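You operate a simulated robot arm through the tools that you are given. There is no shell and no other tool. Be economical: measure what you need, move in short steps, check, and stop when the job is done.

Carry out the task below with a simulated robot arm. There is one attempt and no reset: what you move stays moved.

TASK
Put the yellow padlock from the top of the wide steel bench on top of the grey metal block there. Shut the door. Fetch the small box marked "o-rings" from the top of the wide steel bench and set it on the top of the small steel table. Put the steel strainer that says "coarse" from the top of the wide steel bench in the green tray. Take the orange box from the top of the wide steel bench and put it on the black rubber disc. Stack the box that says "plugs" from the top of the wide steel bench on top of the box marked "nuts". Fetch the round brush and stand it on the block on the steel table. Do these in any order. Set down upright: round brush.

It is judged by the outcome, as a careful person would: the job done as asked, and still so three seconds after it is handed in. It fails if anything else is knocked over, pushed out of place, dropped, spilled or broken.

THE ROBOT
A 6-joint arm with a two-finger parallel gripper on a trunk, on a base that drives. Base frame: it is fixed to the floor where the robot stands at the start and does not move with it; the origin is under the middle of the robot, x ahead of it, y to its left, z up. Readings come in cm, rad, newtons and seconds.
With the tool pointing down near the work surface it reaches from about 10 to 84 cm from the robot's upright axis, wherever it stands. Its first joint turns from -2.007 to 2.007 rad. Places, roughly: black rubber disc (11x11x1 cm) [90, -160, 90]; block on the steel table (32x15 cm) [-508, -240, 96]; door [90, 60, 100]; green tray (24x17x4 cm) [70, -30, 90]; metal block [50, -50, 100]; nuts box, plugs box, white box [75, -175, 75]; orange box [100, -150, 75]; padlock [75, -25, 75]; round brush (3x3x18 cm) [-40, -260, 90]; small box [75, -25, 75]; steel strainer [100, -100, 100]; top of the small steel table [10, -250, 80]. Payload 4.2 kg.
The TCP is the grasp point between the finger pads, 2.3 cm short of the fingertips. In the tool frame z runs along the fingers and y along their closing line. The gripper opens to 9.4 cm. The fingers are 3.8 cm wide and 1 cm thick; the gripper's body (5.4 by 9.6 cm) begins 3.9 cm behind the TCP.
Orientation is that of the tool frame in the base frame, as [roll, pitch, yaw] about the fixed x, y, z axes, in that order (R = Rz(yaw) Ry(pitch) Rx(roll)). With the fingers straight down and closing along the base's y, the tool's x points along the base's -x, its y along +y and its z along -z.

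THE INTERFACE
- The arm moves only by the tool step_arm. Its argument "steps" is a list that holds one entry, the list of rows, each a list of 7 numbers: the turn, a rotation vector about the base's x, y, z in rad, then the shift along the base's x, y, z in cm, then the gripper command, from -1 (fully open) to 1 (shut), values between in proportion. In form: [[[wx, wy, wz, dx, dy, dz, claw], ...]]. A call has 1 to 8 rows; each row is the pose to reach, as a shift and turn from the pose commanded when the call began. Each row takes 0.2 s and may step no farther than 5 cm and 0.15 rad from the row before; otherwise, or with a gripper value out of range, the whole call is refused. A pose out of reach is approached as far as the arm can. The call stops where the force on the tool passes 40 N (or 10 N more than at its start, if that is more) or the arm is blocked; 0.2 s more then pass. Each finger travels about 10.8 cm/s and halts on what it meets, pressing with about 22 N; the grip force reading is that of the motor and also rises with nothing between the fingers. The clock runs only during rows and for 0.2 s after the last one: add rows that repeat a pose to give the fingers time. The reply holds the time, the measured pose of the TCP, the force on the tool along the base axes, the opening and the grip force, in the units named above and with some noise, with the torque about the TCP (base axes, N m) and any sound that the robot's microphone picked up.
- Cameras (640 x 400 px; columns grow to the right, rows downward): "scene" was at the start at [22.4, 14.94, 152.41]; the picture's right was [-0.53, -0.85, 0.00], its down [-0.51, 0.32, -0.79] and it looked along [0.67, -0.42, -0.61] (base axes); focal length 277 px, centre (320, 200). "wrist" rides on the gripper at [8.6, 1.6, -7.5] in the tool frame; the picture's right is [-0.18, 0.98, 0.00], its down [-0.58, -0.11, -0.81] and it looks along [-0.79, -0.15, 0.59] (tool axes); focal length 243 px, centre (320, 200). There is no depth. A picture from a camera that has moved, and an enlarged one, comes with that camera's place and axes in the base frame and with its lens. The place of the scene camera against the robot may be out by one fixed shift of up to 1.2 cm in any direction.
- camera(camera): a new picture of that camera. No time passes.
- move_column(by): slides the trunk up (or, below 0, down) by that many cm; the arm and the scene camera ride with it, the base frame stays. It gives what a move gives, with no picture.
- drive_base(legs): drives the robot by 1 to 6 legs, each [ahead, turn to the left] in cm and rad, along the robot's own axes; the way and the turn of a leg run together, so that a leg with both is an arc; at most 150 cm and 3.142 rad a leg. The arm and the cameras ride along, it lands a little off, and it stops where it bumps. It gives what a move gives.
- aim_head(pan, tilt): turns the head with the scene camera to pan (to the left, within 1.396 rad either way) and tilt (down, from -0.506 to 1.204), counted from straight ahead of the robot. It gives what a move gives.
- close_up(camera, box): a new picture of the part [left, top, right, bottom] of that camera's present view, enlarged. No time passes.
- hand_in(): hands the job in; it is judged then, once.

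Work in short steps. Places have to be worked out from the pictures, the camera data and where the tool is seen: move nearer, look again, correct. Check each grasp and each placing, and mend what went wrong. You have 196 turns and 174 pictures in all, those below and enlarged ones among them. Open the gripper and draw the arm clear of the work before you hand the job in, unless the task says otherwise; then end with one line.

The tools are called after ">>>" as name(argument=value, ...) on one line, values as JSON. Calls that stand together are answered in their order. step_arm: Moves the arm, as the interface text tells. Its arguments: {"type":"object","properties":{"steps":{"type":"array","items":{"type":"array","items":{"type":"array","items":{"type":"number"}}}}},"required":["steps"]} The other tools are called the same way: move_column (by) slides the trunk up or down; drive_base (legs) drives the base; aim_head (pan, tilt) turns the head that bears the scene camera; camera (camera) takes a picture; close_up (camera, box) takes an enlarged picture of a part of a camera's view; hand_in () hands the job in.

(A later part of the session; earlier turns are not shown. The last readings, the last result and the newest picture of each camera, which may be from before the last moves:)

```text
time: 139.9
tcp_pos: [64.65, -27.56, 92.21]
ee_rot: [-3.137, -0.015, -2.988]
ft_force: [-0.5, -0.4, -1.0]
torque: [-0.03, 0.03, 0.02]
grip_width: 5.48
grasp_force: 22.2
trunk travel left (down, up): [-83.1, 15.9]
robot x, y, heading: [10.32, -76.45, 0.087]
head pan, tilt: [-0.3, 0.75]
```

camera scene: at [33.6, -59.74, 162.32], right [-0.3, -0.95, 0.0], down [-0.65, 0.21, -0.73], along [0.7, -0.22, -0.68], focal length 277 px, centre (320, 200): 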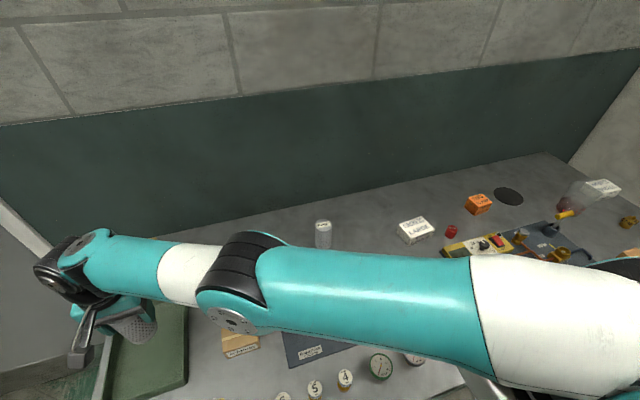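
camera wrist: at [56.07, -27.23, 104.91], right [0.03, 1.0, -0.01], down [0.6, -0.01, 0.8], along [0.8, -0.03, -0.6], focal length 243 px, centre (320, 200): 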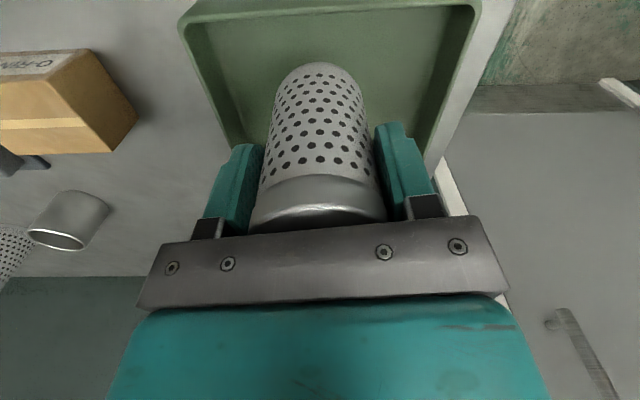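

Nearly at contact; a little more.

>>> step_arm(steps=[[[0, 0, 0, 0, 0, -0.15, 1], [0, 0, 0, 0, 0, -0.3, 1], [0, 0, 0, 0, 0, -0.4, 1]]])

```text
time: 140.8
tcp_pos: [64.7, -27.64, 92.07]
ee_rot: [-3.141, -0.013, -2.99]
ft_force: [-0.2, -4.6, 16.2]
torque: [0.06, 0.13, -0.01]
grip_width: 5.51
grasp_force: 22.5
trunk travel left (down, up): [-83.1, 15.9]
robot x, y, heading: [10.23, -76.71, 0.082]
head pan, tilt: [-0.3, 0.75]
```

Contact (16 N). I open and rise.

>>> step_arm(steps=[[[0, 0, 0, 0, 0, 0, -0.3], [0, 0, 0, 0, 0, 0, -0.6], [0, 0, 0, 0, 0, 0, -0.7], [0, 0, 0, 0, 0, 2, -0.7], [0, 0, 0, 0, 0, 5, -0.7], [0, 0, 0, 0, 0, 8, -0.7]]])

>>> move_column(by=12)

>>> camera(camera="wrist")

```text
time: 142.2
tcp_pos: [64.78, -27.57, 99.91]
ee_rot: [-3.135, -0.016, -2.99]
ft_force: [0.1, -0.2, -0.1]
torque: [-0.03, 0.02, -0.01]
grip_width: 7.99
grasp_force: 0.0
trunk travel left (down, up): [-83.1, 15.9]
robot x, y, heading: [10.58, -76.66, 0.084]
head pan, tilt: [-0.3, 0.75]
```

```text
time: 143.7
tcp_pos: [64.7, -27.62, 111.95]
ee_rot: [-3.136, -0.015, -2.987]
ft_force: [0.6, -0.3, 0.0]
torque: [0.0, 0.03, 0.03]
grip_width: 8.01
grasp_force: 0.1
trunk travel left (down, up): [-95.1, 3.9]
robot x, y, heading: [10.48, -76.7, 0.087]
head pan, tilt: [-0.3, 0.75]
```

```text
104 pictures are left
camera wrist: at [56.07, -27.23, 119.48], right [0.03, 1.0, -0.01], down [0.6, -0.01, 0.8], along [0.8, -0.03, -0.6], focal length 243 px, centre (320, 200)
```

wrist: 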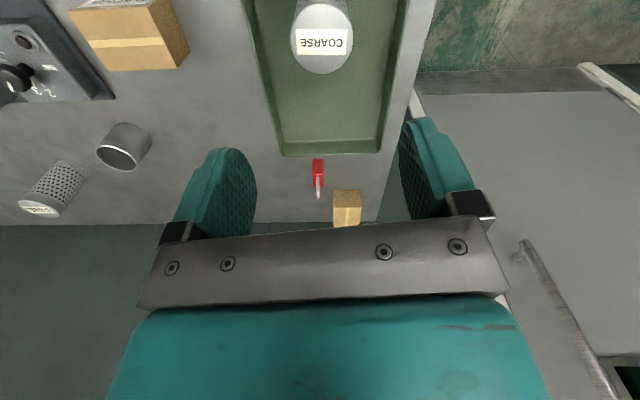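

Strainer stands in the tray. Next the O-RINGS box near [66, -48]; I move over it.

>>> step_arm(steps=[[[0, 0, -0.03, -1, -4.5, 0, -1], [0, 0, -0.06, -2, -9, 0, -1], [0, 0, -0.09, -3, -13.5, 0, -1], [0, 0, -0.12, -4, -18, 0, -1], [0, 0, -0.15, -5, -20.4, -2, -1], [0, 0, -0.15, -5, -20.4, -4, -1]]])

>>> camera(camera="wrist")

```text
time: 145.1
tcp_pos: [59.92, -48.17, 107.93]
ee_rot: [-3.139, -0.016, -3.139]
ft_force: [-0.8, -0.6, 0.3]
torque: [-0.02, -0.01, -0.02]
grip_width: 9.41
grasp_force: 0.1
trunk travel left (down, up): [-95.1, 3.9]
robot x, y, heading: [10.63, -77.03, 0.088]
head pan, tilt: [-0.3, 0.75]
```

```text
103 pictures are left
camera wrist: at [51.36, -46.41, 115.51], right [0.18, 0.98, -0.01], down [0.59, -0.1, 0.8], along [0.78, -0.15, -0.6], focal length 243 px, centre (320, 200)
```

wrist: 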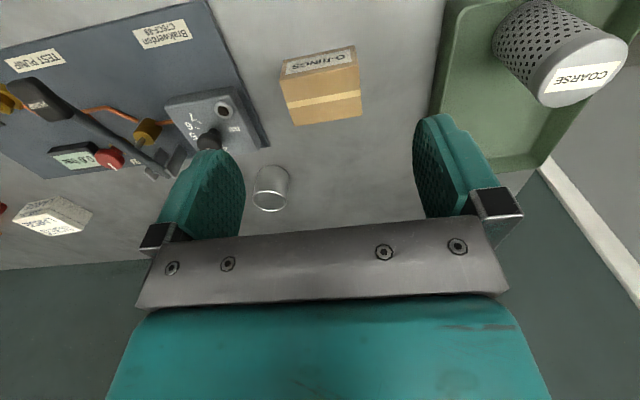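

Box: centre ≈ [65.3, -49], 5.5 (x) × 8 (y) × 4.3 cm high. I turn the tool a quarter to grip across x.

>>> step_arm(steps=[[[0, 0, 0.15, 1, 0, 0, -1], [0, 0, 0.3, 2, 0, 0, -1], [0, 0, 0.45, 3, 0, 0, -1], [0, 0, 0.6, 4, -0.4, 0, -1], [0, 0, 0.75, 5.4, -0.8, 0, -1], [0, 0, 0.9, 5.4, -0.8, 0, -1], [0, 0, 1.05, 5.4, -0.8, 0, -1], [0, 0, 1.2, 5.4, -0.8, 0, -1]]])

>>> step_arm(steps=[[[0, 0, 0.15, 0, 0, 0, -1], [0, 0, 0.3, 0, 0, 0, -1], [0, 0, 0.37, 0, 0, -4, -1], [0, 0, 0.37, 0, 0, -8, -1]]])

>>> camera(camera="wrist")

```text
time: 146.8
tcp_pos: [65.21, -48.78, 107.96]
ee_rot: [-3.136, -0.017, -1.936]
ft_force: [0.4, 0.0, -0.3]
torque: [0.03, -0.02, -0.01]
grip_width: 9.4
grasp_force: 0.1
trunk travel left (down, up): [-95.1, 3.9]
robot x, y, heading: [10.58, -76.6, 0.085]
head pan, tilt: [-0.3, 0.75]
```

```text
time: 147.8
tcp_pos: [65.11, -48.73, 99.7]
ee_rot: [-3.138, -0.017, -1.567]
ft_force: [0.1, 0.2, 0.1]
torque: [-0.01, -0.03, -0.01]
grip_width: 9.4
grasp_force: 0.1
trunk travel left (down, up): [-95.1, 3.9]
robot x, y, heading: [10.24, -76.57, 0.087]
head pan, tilt: [-0.3, 0.75]
```

```text
102 pictures are left
camera wrist: at [63.53, -57.28, 107.3], right [-0.98, 0.18, -0.01], down [0.1, 0.59, 0.8], along [0.15, 0.78, -0.6], focal length 243 px, centre (320, 200)
```

wrist: 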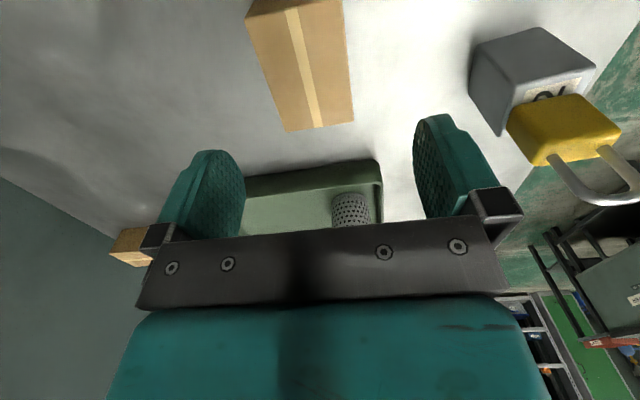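

Aligned within 0.5 cm; I correct, lower to z ≈ 89.8 and close.

>>> step_arm(steps=[[[0, 0, 0, 0.5, -0.4, -4, -1], [0, 0, 0, 0.5, -0.4, -8, -1], [0, 0, 0, 0.5, -0.4, -9.9, -1], [0, 0, 0, 0.5, -0.4, -9.9, -0.4], [0, 0, 0, 0.5, -0.4, -9.9, 0.2], [0, 0, 0, 0.5, -0.4, -9.9, 1], [0, 0, 0, 0.5, -0.4, -9.9, 1]]])

>>> step_arm(steps=[[[0, 0, 0, 0, 0, 1, 1], [0, 0, 0, 0, 0, 4, 1], [0, 0, 0, 0, 0, 8, 1]]])

>>> camera(camera="wrist")

```text
time: 149.4
tcp_pos: [65.3, -49.37, 90.06]
ee_rot: [-3.136, -0.016, -1.569]
ft_force: [-0.6, 0.0, 0.5]
torque: [0.03, 0.0, -0.03]
grip_width: 5.99
grasp_force: 21.9
trunk travel left (down, up): [-95.1, 3.9]
robot x, y, heading: [10.48, -76.55, 0.085]
head pan, tilt: [-0.3, 0.75]
```

```text
time: 150.2
tcp_pos: [65.41, -49.23, 98.04]
ee_rot: [-3.138, -0.017, -1.568]
ft_force: [0.2, -0.7, -1.5]
torque: [0.01, -0.03, 0.01]
grip_width: 5.98
grasp_force: 21.7
trunk travel left (down, up): [-95.1, 3.9]
robot x, y, heading: [10.51, -76.25, 0.086]
head pan, tilt: [-0.3, 0.75]
```

```text
101 pictures are left
camera wrist: at [63.82, -57.72, 105.58], right [-0.98, 0.18, -0.01], down [0.1, 0.6, 0.8], along [0.15, 0.78, -0.6], focal length 243 px, centre (320, 200)
```

wrist: 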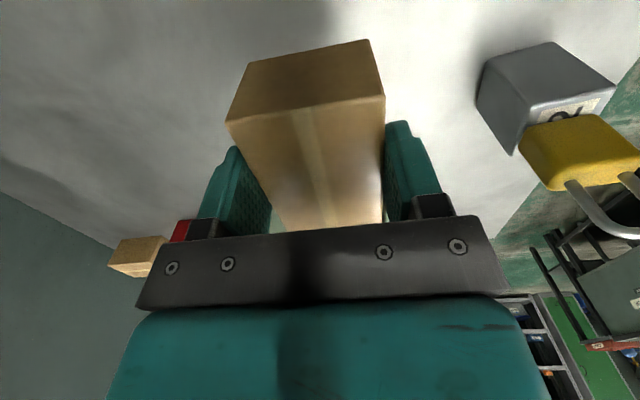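

O-rings box is held (bottom ≈ 3.1 below TCP). I raise it, back away from the bench and turn toward the small steel table.

>>> step_arm(steps=[[[0, 0, 0, 0, 0, 5, 1], [0, 0, 0, 0, 0, 10, 1], [0, 0, 0, 0, 0, 15, 1]]])

>>> drive_base(legs=[[-28, 0], [0, -1.65]])

>>> aim_head(pan=0.2, tilt=0.55)

>>> camera(camera="scene")

```text
time: 151.1
tcp_pos: [65.49, -49.24, 113.15]
ee_rot: [-3.138, -0.017, -1.568]
ft_force: [-0.3, 0.2, -1.7]
torque: [-0.01, 0.0, -0.02]
grip_width: 5.98
grasp_force: 22.6
trunk travel left (down, up): [-95.1, 3.9]
robot x, y, heading: [10.36, -76.44, 0.086]
head pan, tilt: [-0.3, 0.75]
```

```text
time: 157.1
tcp_pos: [3.89, -136.45, 113.02]
ee_rot: [-3.138, -0.017, 3.053]
ft_force: [0.9, 0.0, -0.1]
torque: [0.03, -0.01, 0.02]
grip_width: 5.98
grasp_force: 22.0
trunk travel left (down, up): [-95.1, 3.9]
robot x, y, heading: [-18.72, -79.31, -1.571]
head pan, tilt: [-0.3, 0.75]
```

```text
time: 158.0
tcp_pos: [3.96, -136.56, 113.01]
ee_rot: [-3.135, -0.015, 3.055]
ft_force: [-0.3, -0.3, -1.2]
torque: [-0.04, -0.02, -0.01]
grip_width: 5.98
grasp_force: 22.0
trunk travel left (down, up): [-95.1, 3.9]
robot x, y, heading: [-18.3, -79.49, -1.575]
head pan, tilt: [0.201, 0.55]
```

```text
100 pictures are left
camera scene: at [2.62, -103.33, 160.86], right [-0.98, -0.19, 0.0], down [-0.1, 0.51, -0.85], along [0.16, -0.84, -0.52], focal length 277 px, centre (320, 200)
```

scene: 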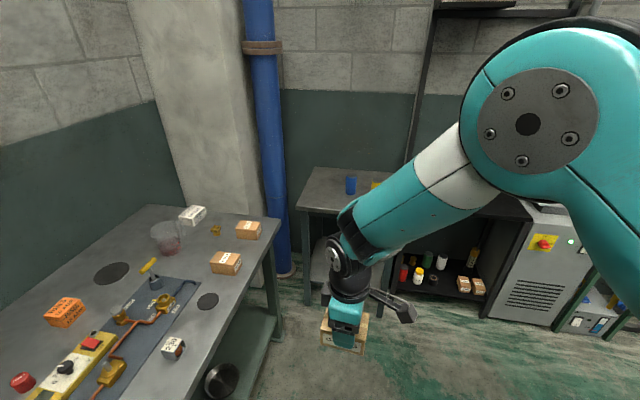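

I can see the small table ahead. I look to the right part of it too.

>>> aim_head(pan=-0.45, tilt=0.5)

>>> camera(camera="scene")

>>> camera(camera="wrist")

```text
time: 159.1
tcp_pos: [3.97, -136.41, 112.87]
ee_rot: [-3.136, -0.017, 3.053]
ft_force: [-0.3, -0.4, -1.0]
torque: [0.02, -0.03, 0.02]
grip_width: 5.97
grasp_force: 21.7
trunk travel left (down, up): [-95.1, 3.9]
robot x, y, heading: [-18.13, -78.99, -1.575]
head pan, tilt: [-0.45, 0.499]
```

```text
99 pictures are left
camera scene: at [-3.11, -102.69, 161.32], right [-0.9, 0.44, 0.0], down [0.21, 0.43, -0.88], along [-0.39, -0.79, -0.48], focal length 277 px, centre (320, 200)
```

scene: 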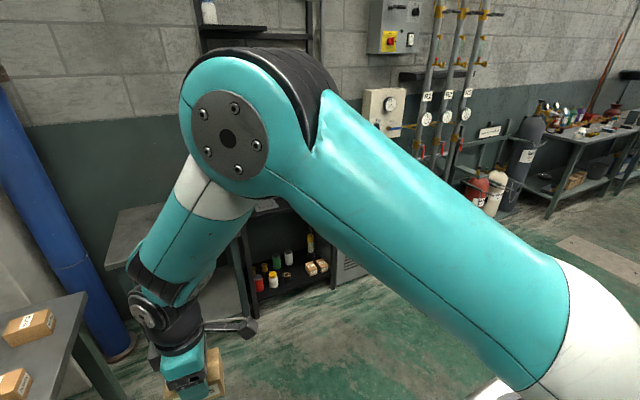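

```text
98 pictures are left
camera wrist: at [-4.39, -134.08, 120.53], right [0.27, 0.96, -0.01], down [0.58, -0.16, 0.8], along [0.77, -0.22, -0.6], focal length 243 px, centre (320, 200)
```

wrist: 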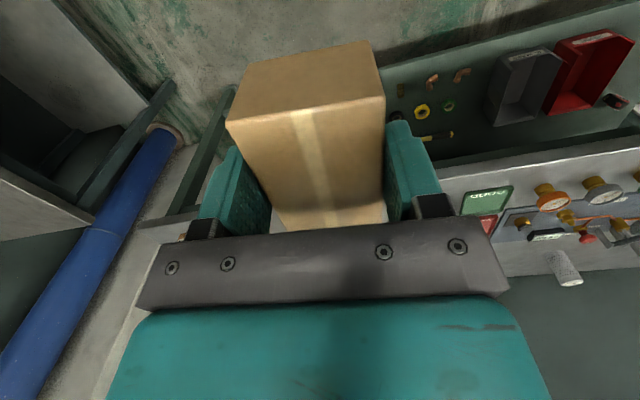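

I drive 65 cm forward and look again.

>>> drive_base(legs=[[65, 0]])

>>> aim_head(pan=0.15, tilt=0.7)

>>> camera(camera="scene")

>>> aim_head(pan=-0.8, tilt=0.6)

>>> camera(camera="scene")

```text
time: 162.7
tcp_pos: [3.77, -201.67, 112.91]
ee_rot: [-3.136, -0.015, 3.057]
ft_force: [0.0, 0.4, -1.5]
torque: [-0.01, -0.01, 0.02]
grip_width: 5.96
grasp_force: 21.4
trunk travel left (down, up): [-95.1, 3.9]
robot x, y, heading: [-18.87, -144.59, -1.575]
head pan, tilt: [-0.45, 0.499]
```

```text
time: 163.7
tcp_pos: [3.68, -201.91, 112.96]
ee_rot: [-3.135, -0.016, 3.056]
ft_force: [-0.5, 0.0, -1.1]
torque: [-0.01, 0.03, 0.02]
grip_width: 5.94
grasp_force: 21.8
trunk travel left (down, up): [-95.1, 3.9]
robot x, y, heading: [-18.55, -144.18, -1.574]
head pan, tilt: [0.15, 0.7]
```

```text
97 pictures are left
camera scene: at [1.85, -168.18, 159.55], right [-0.99, -0.15, 0.0], down [-0.09, 0.64, -0.77], along [0.11, -0.76, -0.64], focal length 277 px, centre (320, 200)
```

scene: 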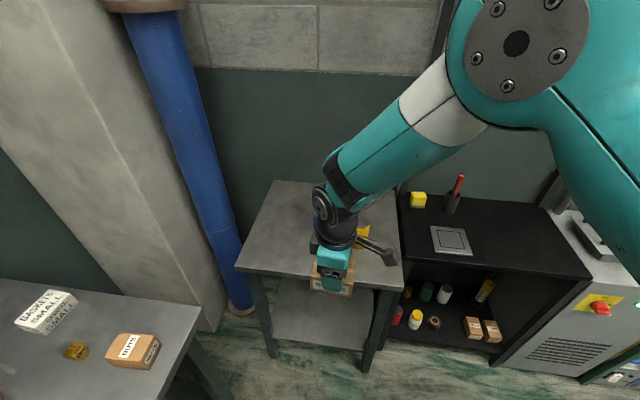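

```text
time: 164.9
tcp_pos: [3.78, -201.76, 112.9]
ee_rot: [-3.138, -0.015, 3.057]
ft_force: [-0.2, 0.0, -0.9]
torque: [-0.02, 0.01, -0.01]
grip_width: 5.98
grasp_force: 22.0
trunk travel left (down, up): [-95.1, 3.9]
robot x, y, heading: [-19.01, -144.72, -1.573]
head pan, tilt: [-0.799, 0.6]
```

```text
96 pictures are left
camera scene: at [-5.74, -165.92, 160.41], right [-0.7, 0.72, 0.0], down [0.41, 0.39, -0.82], along [-0.59, -0.57, -0.57], focal length 277 px, centre (320, 200)
```

scene: 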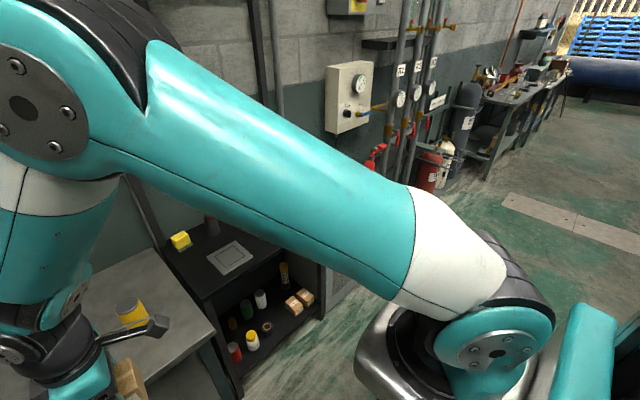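

Small table spans x≈-17..40, y≈-222..-273, with a yellow and a blue thing near its middle; its front-left part is free. I drive 28 cm and move the box over ≈[27, -234].

>>> drive_base(legs=[[27, 0]])

>>> step_arm(steps=[[[0, 0, 0, 4.5, -1, 0, 1], [0, 0, 0, 9, -2, 0, 1], [0, 0, 0, 13.5, -3, 0, 1], [0, 0, 0, 18, -4, 0, 1], [0, 0, 0, 22.5, -5, 0, 1]]])

>>> aim_head(pan=0.25, tilt=0.9)

>>> camera(camera="scene")

>>> camera(camera="wrist")

```text
time: 166.8
tcp_pos: [3.7, -228.69, 112.91]
ee_rot: [-3.139, -0.016, 3.056]
ft_force: [1.1, 1.3, -1.0]
torque: [-0.02, -0.01, -0.01]
grip_width: 5.98
grasp_force: 21.6
trunk travel left (down, up): [-95.1, 3.9]
robot x, y, heading: [-19.1, -171.64, -1.575]
head pan, tilt: [-0.799, 0.6]
```

```text
time: 168.0
tcp_pos: [24.8, -232.48, 113.07]
ee_rot: [-3.138, -0.019, 3.054]
ft_force: [-0.6, 0.0, 0.0]
torque: [-0.03, -0.03, -0.03]
grip_width: 5.97
grasp_force: 21.7
out of reach, approached as far as the arm can: row 5
trunk travel left (down, up): [-95.1, 3.9]
robot x, y, heading: [-18.77, -171.33, -1.574]
head pan, tilt: [-0.799, 0.6]
```

```text
time: 169.3
tcp_pos: [24.93, -232.6, 112.88]
ee_rot: [-3.138, -0.017, 3.055]
ft_force: [-0.3, 0.9, -1.0]
torque: [0.03, 0.0, 0.01]
grip_width: 5.95
grasp_force: 21.8
trunk travel left (down, up): [-95.1, 3.9]
robot x, y, heading: [-18.83, -171.55, -1.581]
head pan, tilt: [0.25, 0.901]
```

```text
95 pictures are left
camera scene: at [2.32, -194.09, 157.93], right [-0.97, -0.24, 0.0], down [-0.19, 0.76, -0.62], along [0.15, -0.6, -0.78], focal length 277 px, centre (320, 200)
```

scene: 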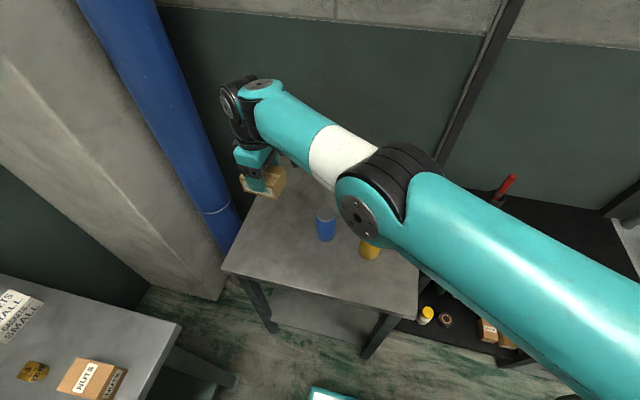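

```text
94 pictures are left
camera wrist: at [16.55, -230.26, 120.5], right [0.27, 0.96, -0.01], down [0.58, -0.16, 0.8], along [0.77, -0.22, -0.6], focal length 243 px, centre (320, 200)
```

wrist: 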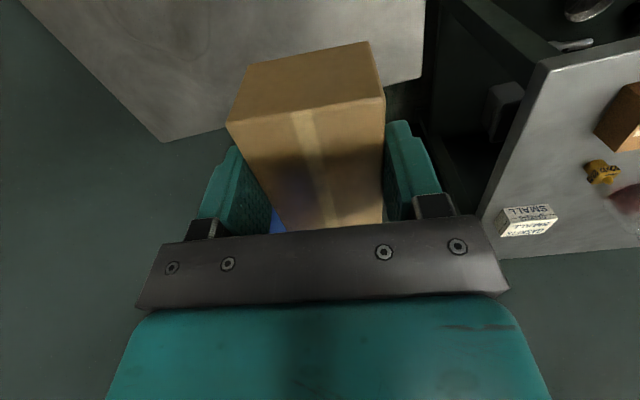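

Spot [25, -232.6] is clear of the blue cup (≈[12,-239]). I lower the trunk.

>>> move_column(by=-26)

>>> camera(camera="scene")

>>> camera(camera="wrist")

```text
time: 172.0
tcp_pos: [24.96, -232.73, 87.18]
ee_rot: [-3.136, -0.015, 3.055]
ft_force: [-0.9, -0.6, 7.0]
torque: [0.31, 0.1, 0.08]
grip_width: 5.94
grasp_force: 22.2
trunk travel left (down, up): [-69.1, 29.9]
robot x, y, heading: [-18.89, -171.53, -1.576]
head pan, tilt: [0.25, 0.901]
```

```text
93 pictures are left
camera scene: at [2.3, -194.06, 131.96], right [-0.97, -0.24, 0.0], down [-0.19, 0.76, -0.62], along [0.15, -0.6, -0.78], focal length 277 px, centre (320, 200)
```

scene: 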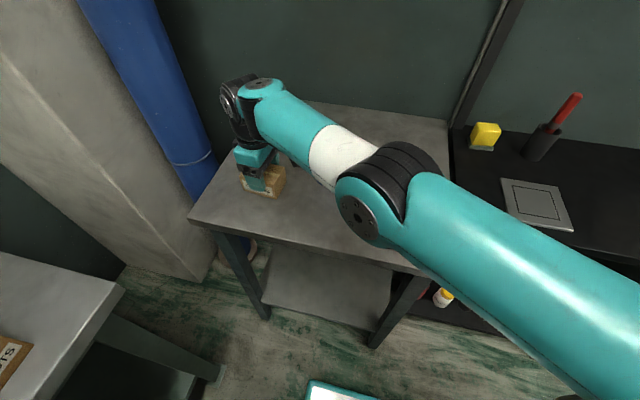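

```text
92 pictures are left
camera wrist: at [16.57, -230.27, 94.66], right [0.27, 0.96, -0.01], down [0.58, -0.16, 0.8], along [0.77, -0.22, -0.6], focal length 243 px, centre (320, 200)
```

wrist: 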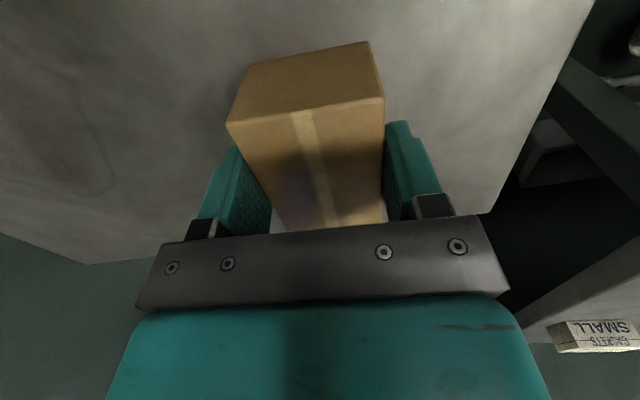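

Contact already felt (7 N, table top ≈ z 84). I settle slightly, then open and rise.

>>> step_arm(steps=[[[0, 0, 0, 0, 0, -0.15, 1], [0, 0, 0, 0, 0, -0.15, 1]]])

>>> step_arm(steps=[[[0, 0, 0, 0, 0, 0, 0], [0, 0, 0, 0, 0, 0, -0.5], [0, 0, 0, 0, 0, 0, -0.8], [0, 0, 0, 0, 0, 2, -0.8], [0, 0, 0, 0, 0, 5, -0.8], [0, 0, 0, 0, 0, 8, -0.8]]])

>>> move_column(by=28)

>>> camera(camera="wrist")

>>> camera(camera="scene")

```text
time: 172.6
tcp_pos: [24.89, -232.77, 87.02]
ee_rot: [-3.133, -0.012, 3.055]
ft_force: [2.4, -3.4, 18.1]
torque: [0.2, -0.08, 0.03]
grip_width: 5.99
grasp_force: 22.4
trunk travel left (down, up): [-69.1, 29.9]
robot x, y, heading: [-18.92, -171.19, -1.574]
head pan, tilt: [0.25, 0.901]
```

```text
time: 174.0
tcp_pos: [25.11, -232.64, 94.54]
ee_rot: [-3.137, -0.016, 3.056]
ft_force: [-0.4, -0.8, -0.6]
torque: [0.01, -0.03, 0.0]
grip_width: 8.45
grasp_force: 0.1
trunk travel left (down, up): [-69.1, 29.9]
robot x, y, heading: [-18.97, -171.75, -1.576]
head pan, tilt: [0.25, 0.901]
```

```text
time: 176.8
tcp_pos: [25.03, -232.72, 122.54]
ee_rot: [-3.137, -0.016, 3.054]
ft_force: [0.5, -0.5, 0.5]
torque: [0.03, -0.02, 0.01]
grip_width: 8.42
grasp_force: 0.1
trunk travel left (down, up): [-97.1, 1.9]
robot x, y, heading: [-18.71, -171.68, -1.575]
head pan, tilt: [0.25, 0.901]
```

```text
91 pictures are left
camera wrist: at [16.69, -230.25, 130.17], right [0.27, 0.96, -0.01], down [0.58, -0.16, 0.8], along [0.77, -0.22, -0.6], focal length 243 px, centre (320, 200)
```

wrist: 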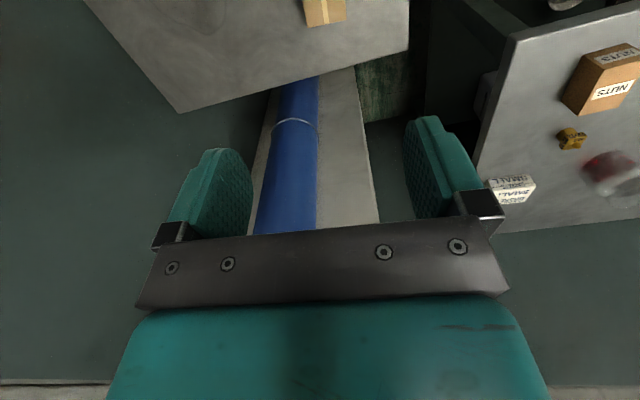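

```text
90 pictures are left
camera scene: at [2.33, -194.08, 159.93], right [-0.97, -0.24, 0.0], down [-0.19, 0.76, -0.62], along [0.15, -0.6, -0.78], focal length 277 px, centre (320, 200)
```

scene: 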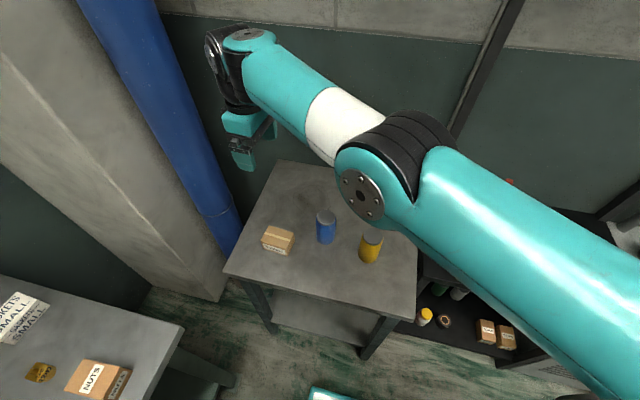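

Box is on the small table, cups untouched. Now to the bench's right end: back up, turn to face it, and approach.

>>> drive_base(legs=[[-15, 0], [0, 1.575], [26, 0]])

>>> aim_head(pan=-0.35, tilt=0.75)

>>> camera(camera="scene")

>>> camera(camera="wrist")

```text
time: 183.4
tcp_pos: [70.66, -116.15, 122.65]
ee_rot: [-3.137, -0.012, -1.691]
ft_force: [-0.1, 0.0, 0.9]
torque: [-0.02, -0.03, -0.03]
grip_width: 8.46
grasp_force: 0.1
trunk travel left (down, up): [-97.1, 1.9]
robot x, y, heading: [8.56, -157.64, -0.04]
head pan, tilt: [0.25, 0.901]
```

```text
time: 184.4
tcp_pos: [70.64, -116.1, 122.64]
ee_rot: [-3.137, -0.015, -1.692]
ft_force: [0.8, 0.1, 0.2]
torque: [0.0, 0.02, -0.02]
grip_width: 8.48
grasp_force: 0.1
trunk travel left (down, up): [-97.1, 1.9]
robot x, y, heading: [8.01, -158.05, -0.037]
head pan, tilt: [-0.351, 0.75]
```

```text
89 pictures are left
camera scene: at [31.47, -142.03, 161.12], right [-0.38, -0.93, 0.0], down [-0.63, 0.26, -0.73], along [0.68, -0.28, -0.68], focal length 277 px, centre (320, 200)
```

scene: 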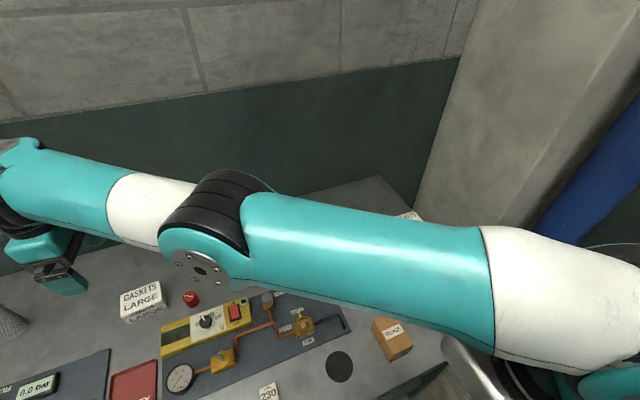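

```text
88 pictures are left
camera wrist: at [68.01, -124.38, 130.26], right [-0.95, 0.3, -0.01], down [0.18, 0.58, 0.8], along [0.24, 0.76, -0.6], focal length 243 px, centre (320, 200)
```

wrist: 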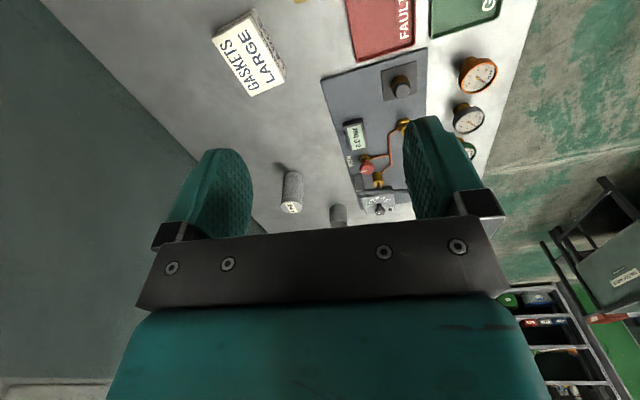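

I bring the arm in front and turn the tool to look forward.

>>> step_arm(steps=[[[0, 0, -0.15, 0, -4, 0, -1], [0, 0, -0.3, 0, -8, 0, -1], [0, 0, -0.45, -1, -12, 0, -1], [0, 0, -0.6, -2, -16, 0, -1], [0, 0, -0.75, -3, -20, 0, -1], [0, 0, -0.9, -4, -24, 0, -1], [0, 0, -1.05, -5, -28, 0, -1], [0, 0, -1.2, -6, -32, 0, -1]]])

>>> step_arm(steps=[[[0, 0, -0.15, 0, 0, 0, -1], [0, 0, -0.25, 0, 0, 0, -1]]])

>>> camera(camera="wrist")

>>> camera(camera="scene")

```text
time: 186.2
tcp_pos: [64.6, -148.28, 122.25]
ee_rot: [-3.137, -0.014, -2.895]
ft_force: [0.4, -0.5, -1.0]
torque: [-0.03, 0.03, -0.01]
grip_width: 9.4
grasp_force: 0.0
trunk travel left (down, up): [-97.1, 1.9]
robot x, y, heading: [8.3, -157.94, -0.036]
head pan, tilt: [-0.351, 0.75]
```

```text
time: 186.8
tcp_pos: [64.69, -148.09, 122.67]
ee_rot: [-3.136, -0.014, 3.14]
ft_force: [-0.4, -0.4, -1.2]
torque: [0.03, 0.0, 0.0]
grip_width: 9.42
grasp_force: 0.0
trunk travel left (down, up): [-97.1, 1.9]
robot x, y, heading: [8.11, -157.95, -0.043]
head pan, tilt: [-0.351, 0.75]
```

```text
87 pictures are left
camera wrist: at [56.19, -146.49, 130.12], right [0.19, 0.98, -0.01], down [0.59, -0.11, 0.8], along [0.78, -0.15, -0.6], focal length 243 px, centre (320, 200)
```

wrist: 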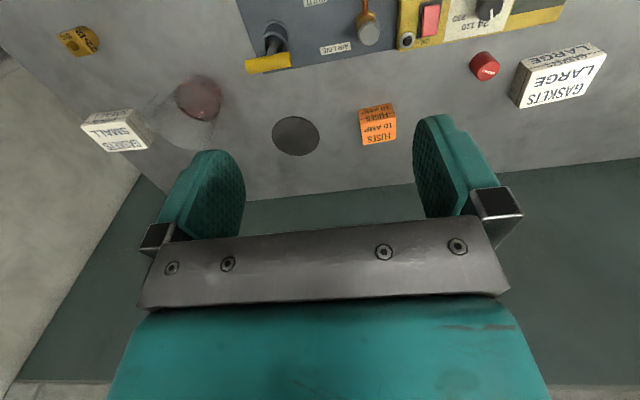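

```text
86 pictures are left
camera scene: at [31.47, -142.05, 161.12], right [-0.38, -0.93, 0.0], down [-0.63, 0.26, -0.73], along [0.68, -0.28, -0.68], focal length 277 px, centre (320, 200)
```

scene: 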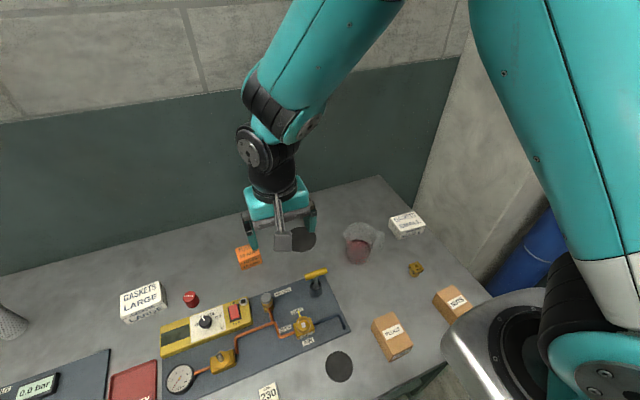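

Orange box ≈ [86, -140.5], black rubber disc ≈ [87.7, -157.8]. I approach the orange box.

>>> step_arm(steps=[[[0, 0, 0, 3, 1.5, -2, -1], [0, 0, 0, 6, 3, -4, -1], [0, 0, 0, 9, 4.5, -6, -1], [0, 0, 0, 11, 6, -9, -1], [0, 0, 0, 11, 7, -12, -1]]])

>>> camera(camera="wrist")

```text
time: 188.0
tcp_pos: [75.86, -141.16, 110.68]
ee_rot: [-3.137, -0.014, -3.139]
ft_force: [0.4, -0.1, 0.6]
torque: [-0.01, -0.03, 0.02]
grip_width: 9.41
grasp_force: 0.1
trunk travel left (down, up): [-97.1, 1.9]
robot x, y, heading: [7.76, -158.0, -0.037]
head pan, tilt: [-0.351, 0.75]
```

```text
85 pictures are left
camera wrist: at [67.32, -139.42, 118.27], right [0.18, 0.98, -0.01], down [0.59, -0.1, 0.8], along [0.78, -0.15, -0.6], focal length 243 px, centre (320, 200)
```

wrist: 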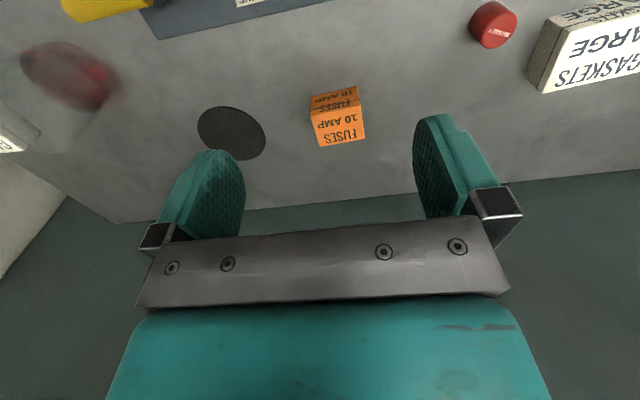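

Orange box: ≈6.5 (y) × 5.5 (x), top z ≈ 90.6, centre ≈ [87.4, -141]. I move above and check.

>>> step_arm(steps=[[[0, 0, 0.03, 4, 0, -1, -1], [0, 0, 0.06, 8, 0, -3, -1], [0, 0, 0.09, 11.5, 0.1, -6, -1], [0, 0, 0.09, 11.5, 0.1, -10, -1], [0, 0, 0.09, 11.5, 0.1, -13, -1]]])

>>> camera(camera="wrist")

```text
time: 189.2
tcp_pos: [86.83, -141.17, 98.85]
ee_rot: [-3.137, -0.016, -3.051]
ft_force: [-0.3, 0.4, -0.2]
torque: [-0.01, 0.04, 0.0]
grip_width: 9.4
grasp_force: 0.0
out of reach, approached as far as the arm can: row 5
trunk travel left (down, up): [-97.1, 1.9]
robot x, y, heading: [7.97, -157.62, -0.038]
head pan, tilt: [-0.351, 0.75]
```

```text
84 pictures are left
camera wrist: at [78.22, -140.3, 106.32], right [0.09, 1.0, -0.01], down [0.6, -0.05, 0.8], along [0.79, -0.08, -0.6], focal length 243 px, centre (320, 200)
```

wrist: 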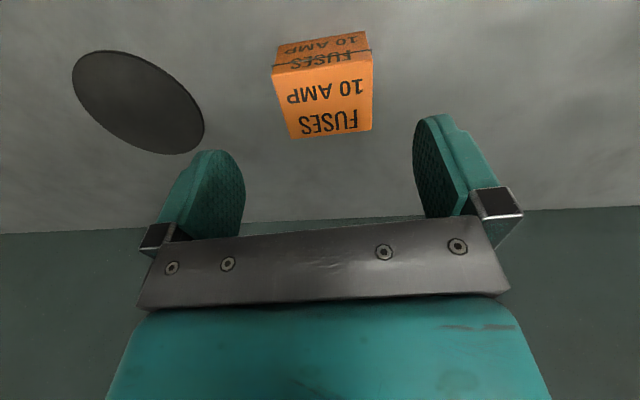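

The arm is stretched at this trunk height; I lower the trunk 9.2 cm, after a small shift.

>>> move_column(by=-5)

>>> step_arm(steps=[[[0, 0, 0, 0.7, 0.35, 0, -1], [0, 0, 0, 0.7, 0.35, 0, -1]]])

>>> camera(camera="wrist")

```text
time: 190.2
tcp_pos: [86.95, -141.23, 93.85]
ee_rot: [-3.136, -0.014, -3.05]
ft_force: [0.2, 0.4, 0.3]
torque: [0.02, 0.01, -0.02]
grip_width: 9.42
grasp_force: 0.1
trunk travel left (down, up): [-92.1, 6.9]
robot x, y, heading: [8.17, -158.15, -0.04]
head pan, tilt: [-0.351, 0.75]
```

```text
time: 190.8
tcp_pos: [86.95, -141.09, 94.24]
ee_rot: [-3.135, -0.014, -3.053]
ft_force: [-0.5, 0.4, -0.5]
torque: [0.01, -0.01, 0.01]
grip_width: 9.38
grasp_force: 0.0
out of reach, approached as far as the arm can: row 1, 2
trunk travel left (down, up): [-92.1, 6.9]
robot x, y, heading: [7.67, -157.72, -0.04]
head pan, tilt: [-0.351, 0.75]
```

```text
83 pictures are left
camera wrist: at [78.27, -140.13, 101.69], right [0.09, 1.0, -0.01], down [0.6, -0.05, 0.8], along [0.79, -0.08, -0.6], focal length 243 px, centre (320, 200)
```

wrist: 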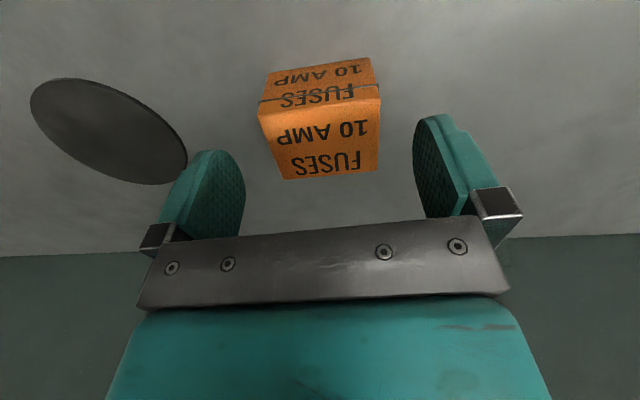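

Close enough in x; I lower 4.3 cm more and close.

>>> move_column(by=-4.3)

>>> step_arm(steps=[[[0, 0, 0, 0, 0, 0, -0.6], [0, 0, 0, 0, 0, 0, -0.2], [0, 0, 0, 0, 0, 0, 0.4], [0, 0, 0, 0, 0, 0, 1], [0, 0, 0, 0, 0, 0, 1]]])

>>> camera(camera="wrist")

```text
time: 191.6
tcp_pos: [86.93, -141.06, 89.87]
ee_rot: [-3.138, -0.014, -3.051]
ft_force: [-0.3, 0.1, -0.4]
torque: [-0.02, -0.02, -0.02]
grip_width: 9.42
grasp_force: 0.1
trunk travel left (down, up): [-87.8, 11.2]
robot x, y, heading: [7.89, -157.83, -0.037]
head pan, tilt: [-0.351, 0.75]
```

```text
time: 192.8
tcp_pos: [86.86, -141.11, 89.77]
ee_rot: [-3.137, -0.016, -3.052]
ft_force: [0.0, 0.3, 2.0]
torque: [-0.1, -0.05, -0.05]
grip_width: 6.76
grasp_force: 21.8
trunk travel left (down, up): [-87.8, 11.2]
robot x, y, heading: [7.77, -157.98, -0.042]
head pan, tilt: [-0.351, 0.75]
```

```text
82 pictures are left
camera wrist: at [78.26, -140.13, 97.41], right [0.09, 1.0, -0.01], down [0.6, -0.05, 0.8], along [0.79, -0.08, -0.6], focal length 243 px, centre (320, 200)
```

wrist: 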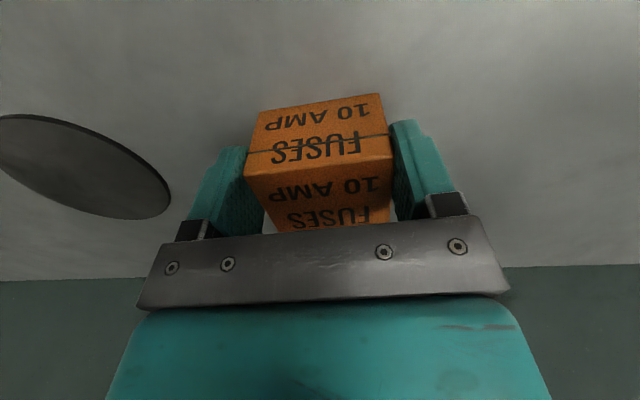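

Gripped (6.76 cm). I lift and carry it over the disc (≈[87.8, -157]).

>>> move_column(by=7)

>>> step_arm(steps=[[[0, 0, 0, 0, -4, 0, 1], [0, 0, 0, 0, -8, 0, 1], [0, 0, 0, 0, -12, 0, 1], [0, 0, 0, 0.4, -16, 0, 1], [0, 0, 0, 0.4, -16, -2, 1]]])

>>> camera(camera="wrist")

>>> camera(camera="scene")

```text
time: 193.9
tcp_pos: [86.84, -141.06, 96.75]
ee_rot: [-3.137, -0.016, -3.052]
ft_force: [0.3, 0.4, -1.3]
torque: [0.01, -0.01, -0.02]
grip_width: 6.74
grasp_force: 22.2
trunk travel left (down, up): [-94.8, 4.2]
robot x, y, heading: [7.94, -157.74, -0.038]
head pan, tilt: [-0.351, 0.75]
```

```text
time: 195.1
tcp_pos: [87.61, -157.09, 94.63]
ee_rot: [-3.137, -0.016, -3.051]
ft_force: [0.1, -0.8, -0.2]
torque: [0.01, 0.01, 0.0]
grip_width: 6.76
grasp_force: 22.0
trunk travel left (down, up): [-94.8, 4.2]
robot x, y, heading: [7.91, -157.96, -0.039]
head pan, tilt: [-0.351, 0.75]
```

```text
81 pictures are left
camera wrist: at [78.87, -156.23, 102.19], right [0.09, 1.0, -0.01], down [0.6, -0.05, 0.8], along [0.79, -0.08, -0.6], focal length 243 px, centre (320, 200)
```

wrist: 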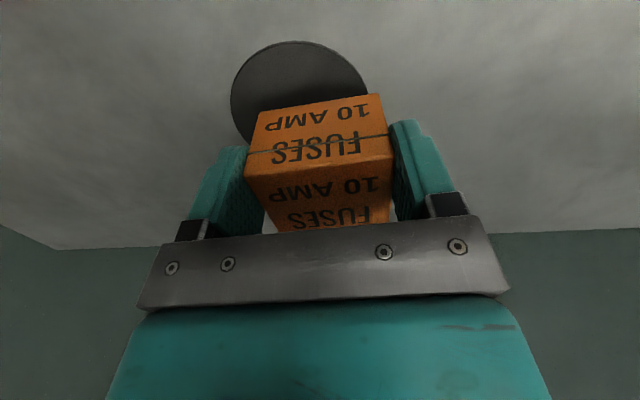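

```text
80 pictures are left
camera scene: at [31.46, -142.06, 158.83], right [-0.38, -0.93, 0.0], down [-0.63, 0.26, -0.73], along [0.68, -0.28, -0.68], focal length 277 px, centre (320, 200)
```

scene: 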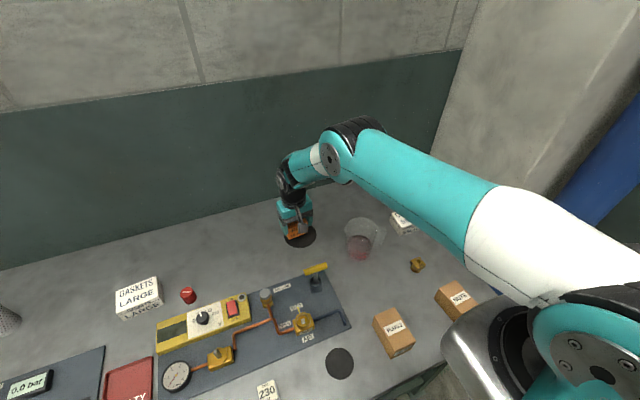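

Disc centre ≈ [88.9, -158.3]; the box is ~1 cm near and 1.5 cm left. I correct and look.

>>> step_arm(steps=[[[0, 0, 0, 0.5, -1, 0, 1], [0, 0, 0, 0.9, -1.5, -0.5, 1], [0, 0, 0, 0.9, -1.5, -2, 1]]])

>>> camera(camera="wrist")

>>> close_up(camera="scene", box=[240, 180, 360, 280])

```text
time: 195.9
tcp_pos: [88.18, -158.53, 92.49]
ee_rot: [-3.137, -0.016, -3.052]
ft_force: [0.6, 0.5, 0.1]
torque: [-0.01, 0.04, 0.04]
grip_width: 6.77
grasp_force: 21.5
trunk travel left (down, up): [-94.8, 4.2]
robot x, y, heading: [7.78, -158.23, -0.038]
head pan, tilt: [-0.351, 0.75]
```

```text
79 pictures are left
camera wrist: at [79.53, -157.57, 100.22], right [0.09, 1.0, -0.01], down [0.6, -0.05, 0.8], along [0.79, -0.08, -0.6], focal length 243 px, centre (320, 200)
```

wrist: 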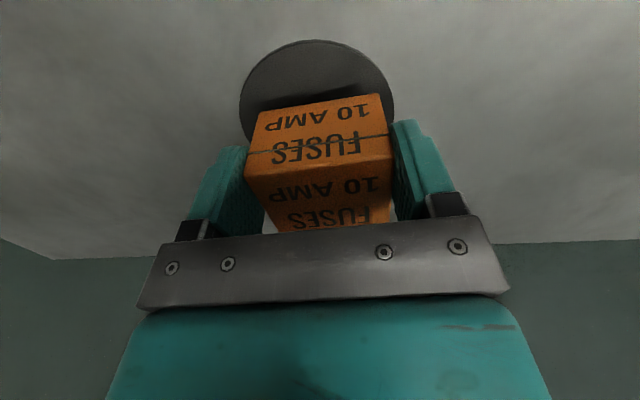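

```text
4.00 times, centred on (300, 230) of scene
camera zoom: at [31.46, -142.05, 158.83], right [-0.38, -0.93, 0.0], down [-0.63, 0.26, -0.73], along [0.68, -0.28, -0.68], focal length 1107 px, centre (400, 80)
```

zoom: 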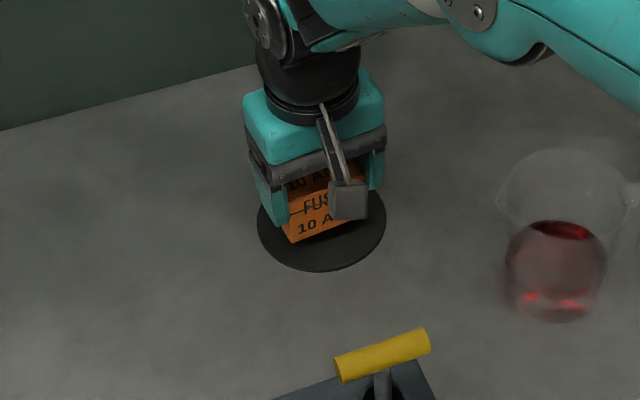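

Centred over the disc. I lower until contact.

>>> step_arm(steps=[[[0, 0, 0, 0.2, 0, -0.8, 1], [0, 0, 0, 0.2, 0, -1.2, 1], [0, 0, 0, 0.2, 0, -1.5, 1]]])

```text
time: 196.7
tcp_pos: [88.43, -158.55, 91.18]
ee_rot: [-3.137, -0.016, -3.051]
ft_force: [0.3, 0.3, -1.4]
torque: [-0.02, 0.01, 0.0]
grip_width: 6.75
grasp_force: 21.5
trunk travel left (down, up): [-94.8, 4.2]
robot x, y, heading: [8.31, -157.65, -0.032]
head pan, tilt: [-0.351, 0.75]
```

>>> step_arm(steps=[[[0, 0, 0, 0, 0, -0.2, 1], [0, 0, 0, 0, 0, -0.4, 1], [0, 0, 0, 0, 0, -0.6, 1]]])

```text
time: 197.5
tcp_pos: [88.24, -158.55, 90.71]
ee_rot: [-3.136, -0.014, -3.05]
ft_force: [0.0, -0.4, -0.4]
torque: [-0.01, -0.02, 0.02]
grip_width: 6.74
grasp_force: 21.8
trunk travel left (down, up): [-94.8, 4.2]
robot x, y, heading: [7.78, -157.72, -0.04]
head pan, tilt: [-0.351, 0.75]
```

Not touching yet; a little more.

>>> step_arm(steps=[[[0, 0, 0, 0, 0, -0.15, 1], [0, 0, 0, 0, 0, -0.3, 1], [0, 0, 0, 0, 0, -0.45, 1]]])

```text
time: 198.3
tcp_pos: [88.43, -158.6, 90.45]
ee_rot: [-3.136, -0.014, -3.049]
ft_force: [0.2, 0.4, -0.8]
torque: [0.03, 0.04, -0.02]
grip_width: 6.74
grasp_force: 22.2
trunk travel left (down, up): [-94.8, 4.2]
robot x, y, heading: [8.07, -157.89, -0.04]
head pan, tilt: [-0.351, 0.75]
```

>>> step_arm(steps=[[[0, 0, 0, 0, 0, -0.15, 1], [0, 0, 0, 0, 0, -0.3, 1], [0, 0, 0, 0, 0, -0.4, 1]]])

```text
time: 199.1
tcp_pos: [88.5, -158.47, 90.08]
ee_rot: [-3.136, -0.009, -3.053]
ft_force: [-1.2, -3.8, 19.9]
torque: [0.0, -0.06, -0.04]
grip_width: 6.82
grasp_force: 22.5
trunk travel left (down, up): [-94.8, 4.2]
robot x, y, heading: [8.36, -157.97, -0.036]
head pan, tilt: [-0.351, 0.75]
```

Contact. I open and rise.

>>> step_arm(steps=[[[0, 0, 0, 0, 0, 0, -0.6], [0, 0, 0, 0, 0, 0, -0.9], [0, 0, 0, 0, 0, 0.2, -1], [0, 0, 0, 0, 0, 3, -1], [0, 0, 0, -1, 0, 7, -1], [0, 0, 0, -4, 0, 11, -1], [0, 0, 0, -8, 0, 14, -1]]])

>>> camera(camera="wrist")

>>> camera(camera="scene")

```text
time: 200.7
tcp_pos: [80.47, -158.49, 103.96]
ee_rot: [-3.137, -0.015, -3.052]
ft_force: [1.2, 0.8, -0.1]
torque: [0.02, 0.01, 0.02]
grip_width: 9.4
grasp_force: 0.1
trunk travel left (down, up): [-94.8, 4.2]
robot x, y, heading: [7.83, -157.56, -0.039]
head pan, tilt: [-0.351, 0.75]
```

```text
77 pictures are left
camera wrist: at [71.89, -157.53, 111.58], right [0.09, 1.0, -0.01], down [0.6, -0.05, 0.8], along [0.79, -0.08, -0.6], focal length 243 px, centre (320, 200)
```

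wrist: 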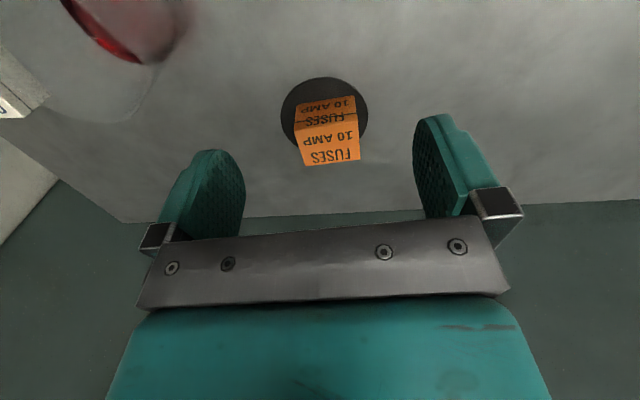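

```text
76 pictures are left
camera scene: at [31.54, -142.06, 158.81], right [-0.38, -0.93, 0.0], down [-0.63, 0.26, -0.73], along [0.68, -0.28, -0.68], focal length 277 px, centre (320, 200)
```

scene: 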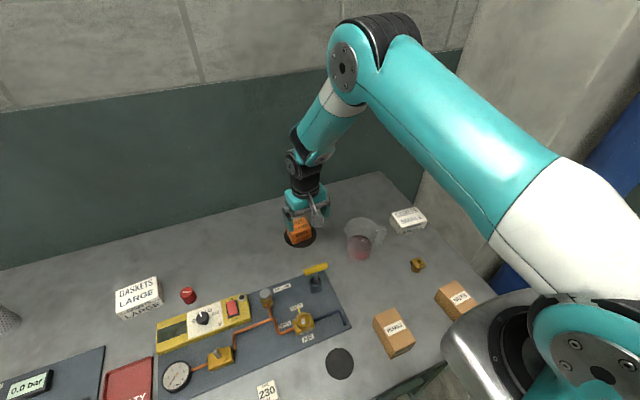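

Orange box sits on the disc. Next PLUGS (≈[50,-168.5]) onto NUTS (≈[51,-188.5]); I raise, back the base 14 cm, and bring the hand over.

>>> move_column(by=4)

>>> drive_base(legs=[[-14, 0]])

>>> step_arm(steps=[[[0, 0, 0, -4, -2, 0, -1], [0, 0, 0, -8, -4, 0, -1], [0, 0, 0, -12, -6, 0, -1], [0, 0, 0, -16, -8, 0, -1], [0, 0, 0, -20, -9, 0, -1]]])

>>> camera(camera="wrist")

```text
time: 201.5
tcp_pos: [80.47, -158.47, 107.93]
ee_rot: [-3.136, -0.015, -3.05]
ft_force: [0.3, -0.2, 0.7]
torque: [0.0, -0.02, 0.01]
grip_width: 9.39
grasp_force: 0.1
trunk travel left (down, up): [-98.8, 0.2]
robot x, y, heading: [8.38, -157.82, -0.04]
head pan, tilt: [-0.351, 0.75]
```

```text
time: 202.9
tcp_pos: [66.23, -157.82, 107.93]
ee_rot: [-3.138, -0.018, -3.048]
ft_force: [-0.5, -0.1, 0.2]
torque: [0.01, 0.0, -0.03]
grip_width: 9.4
grasp_force: 0.0
trunk travel left (down, up): [-98.8, 0.2]
robot x, y, heading: [-6.58, -157.2, -0.033]
head pan, tilt: [-0.351, 0.75]
```

```text
time: 204.1
tcp_pos: [46.18, -166.98, 107.82]
ee_rot: [-3.136, -0.015, -3.048]
ft_force: [0.5, 0.1, 0.2]
torque: [0.0, 0.01, 0.01]
grip_width: 9.39
grasp_force: 0.0
trunk travel left (down, up): [-98.8, 0.2]
robot x, y, heading: [-6.19, -156.99, -0.035]
head pan, tilt: [-0.351, 0.75]
```

```text
75 pictures are left
camera wrist: at [37.58, -166.08, 115.4], right [0.09, 1.0, -0.01], down [0.6, -0.05, 0.8], along [0.79, -0.08, -0.6], focal length 243 px, centre (320, 200)
```

wrist: 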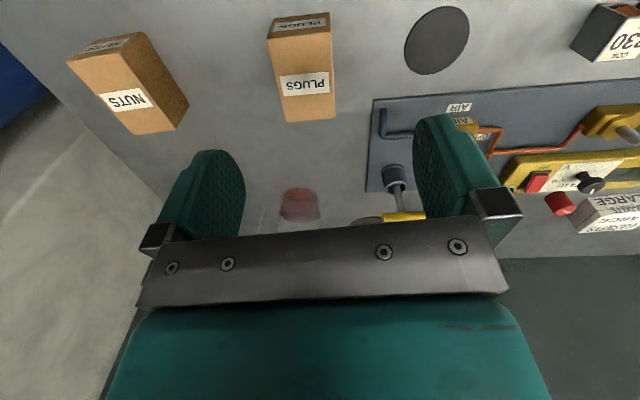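

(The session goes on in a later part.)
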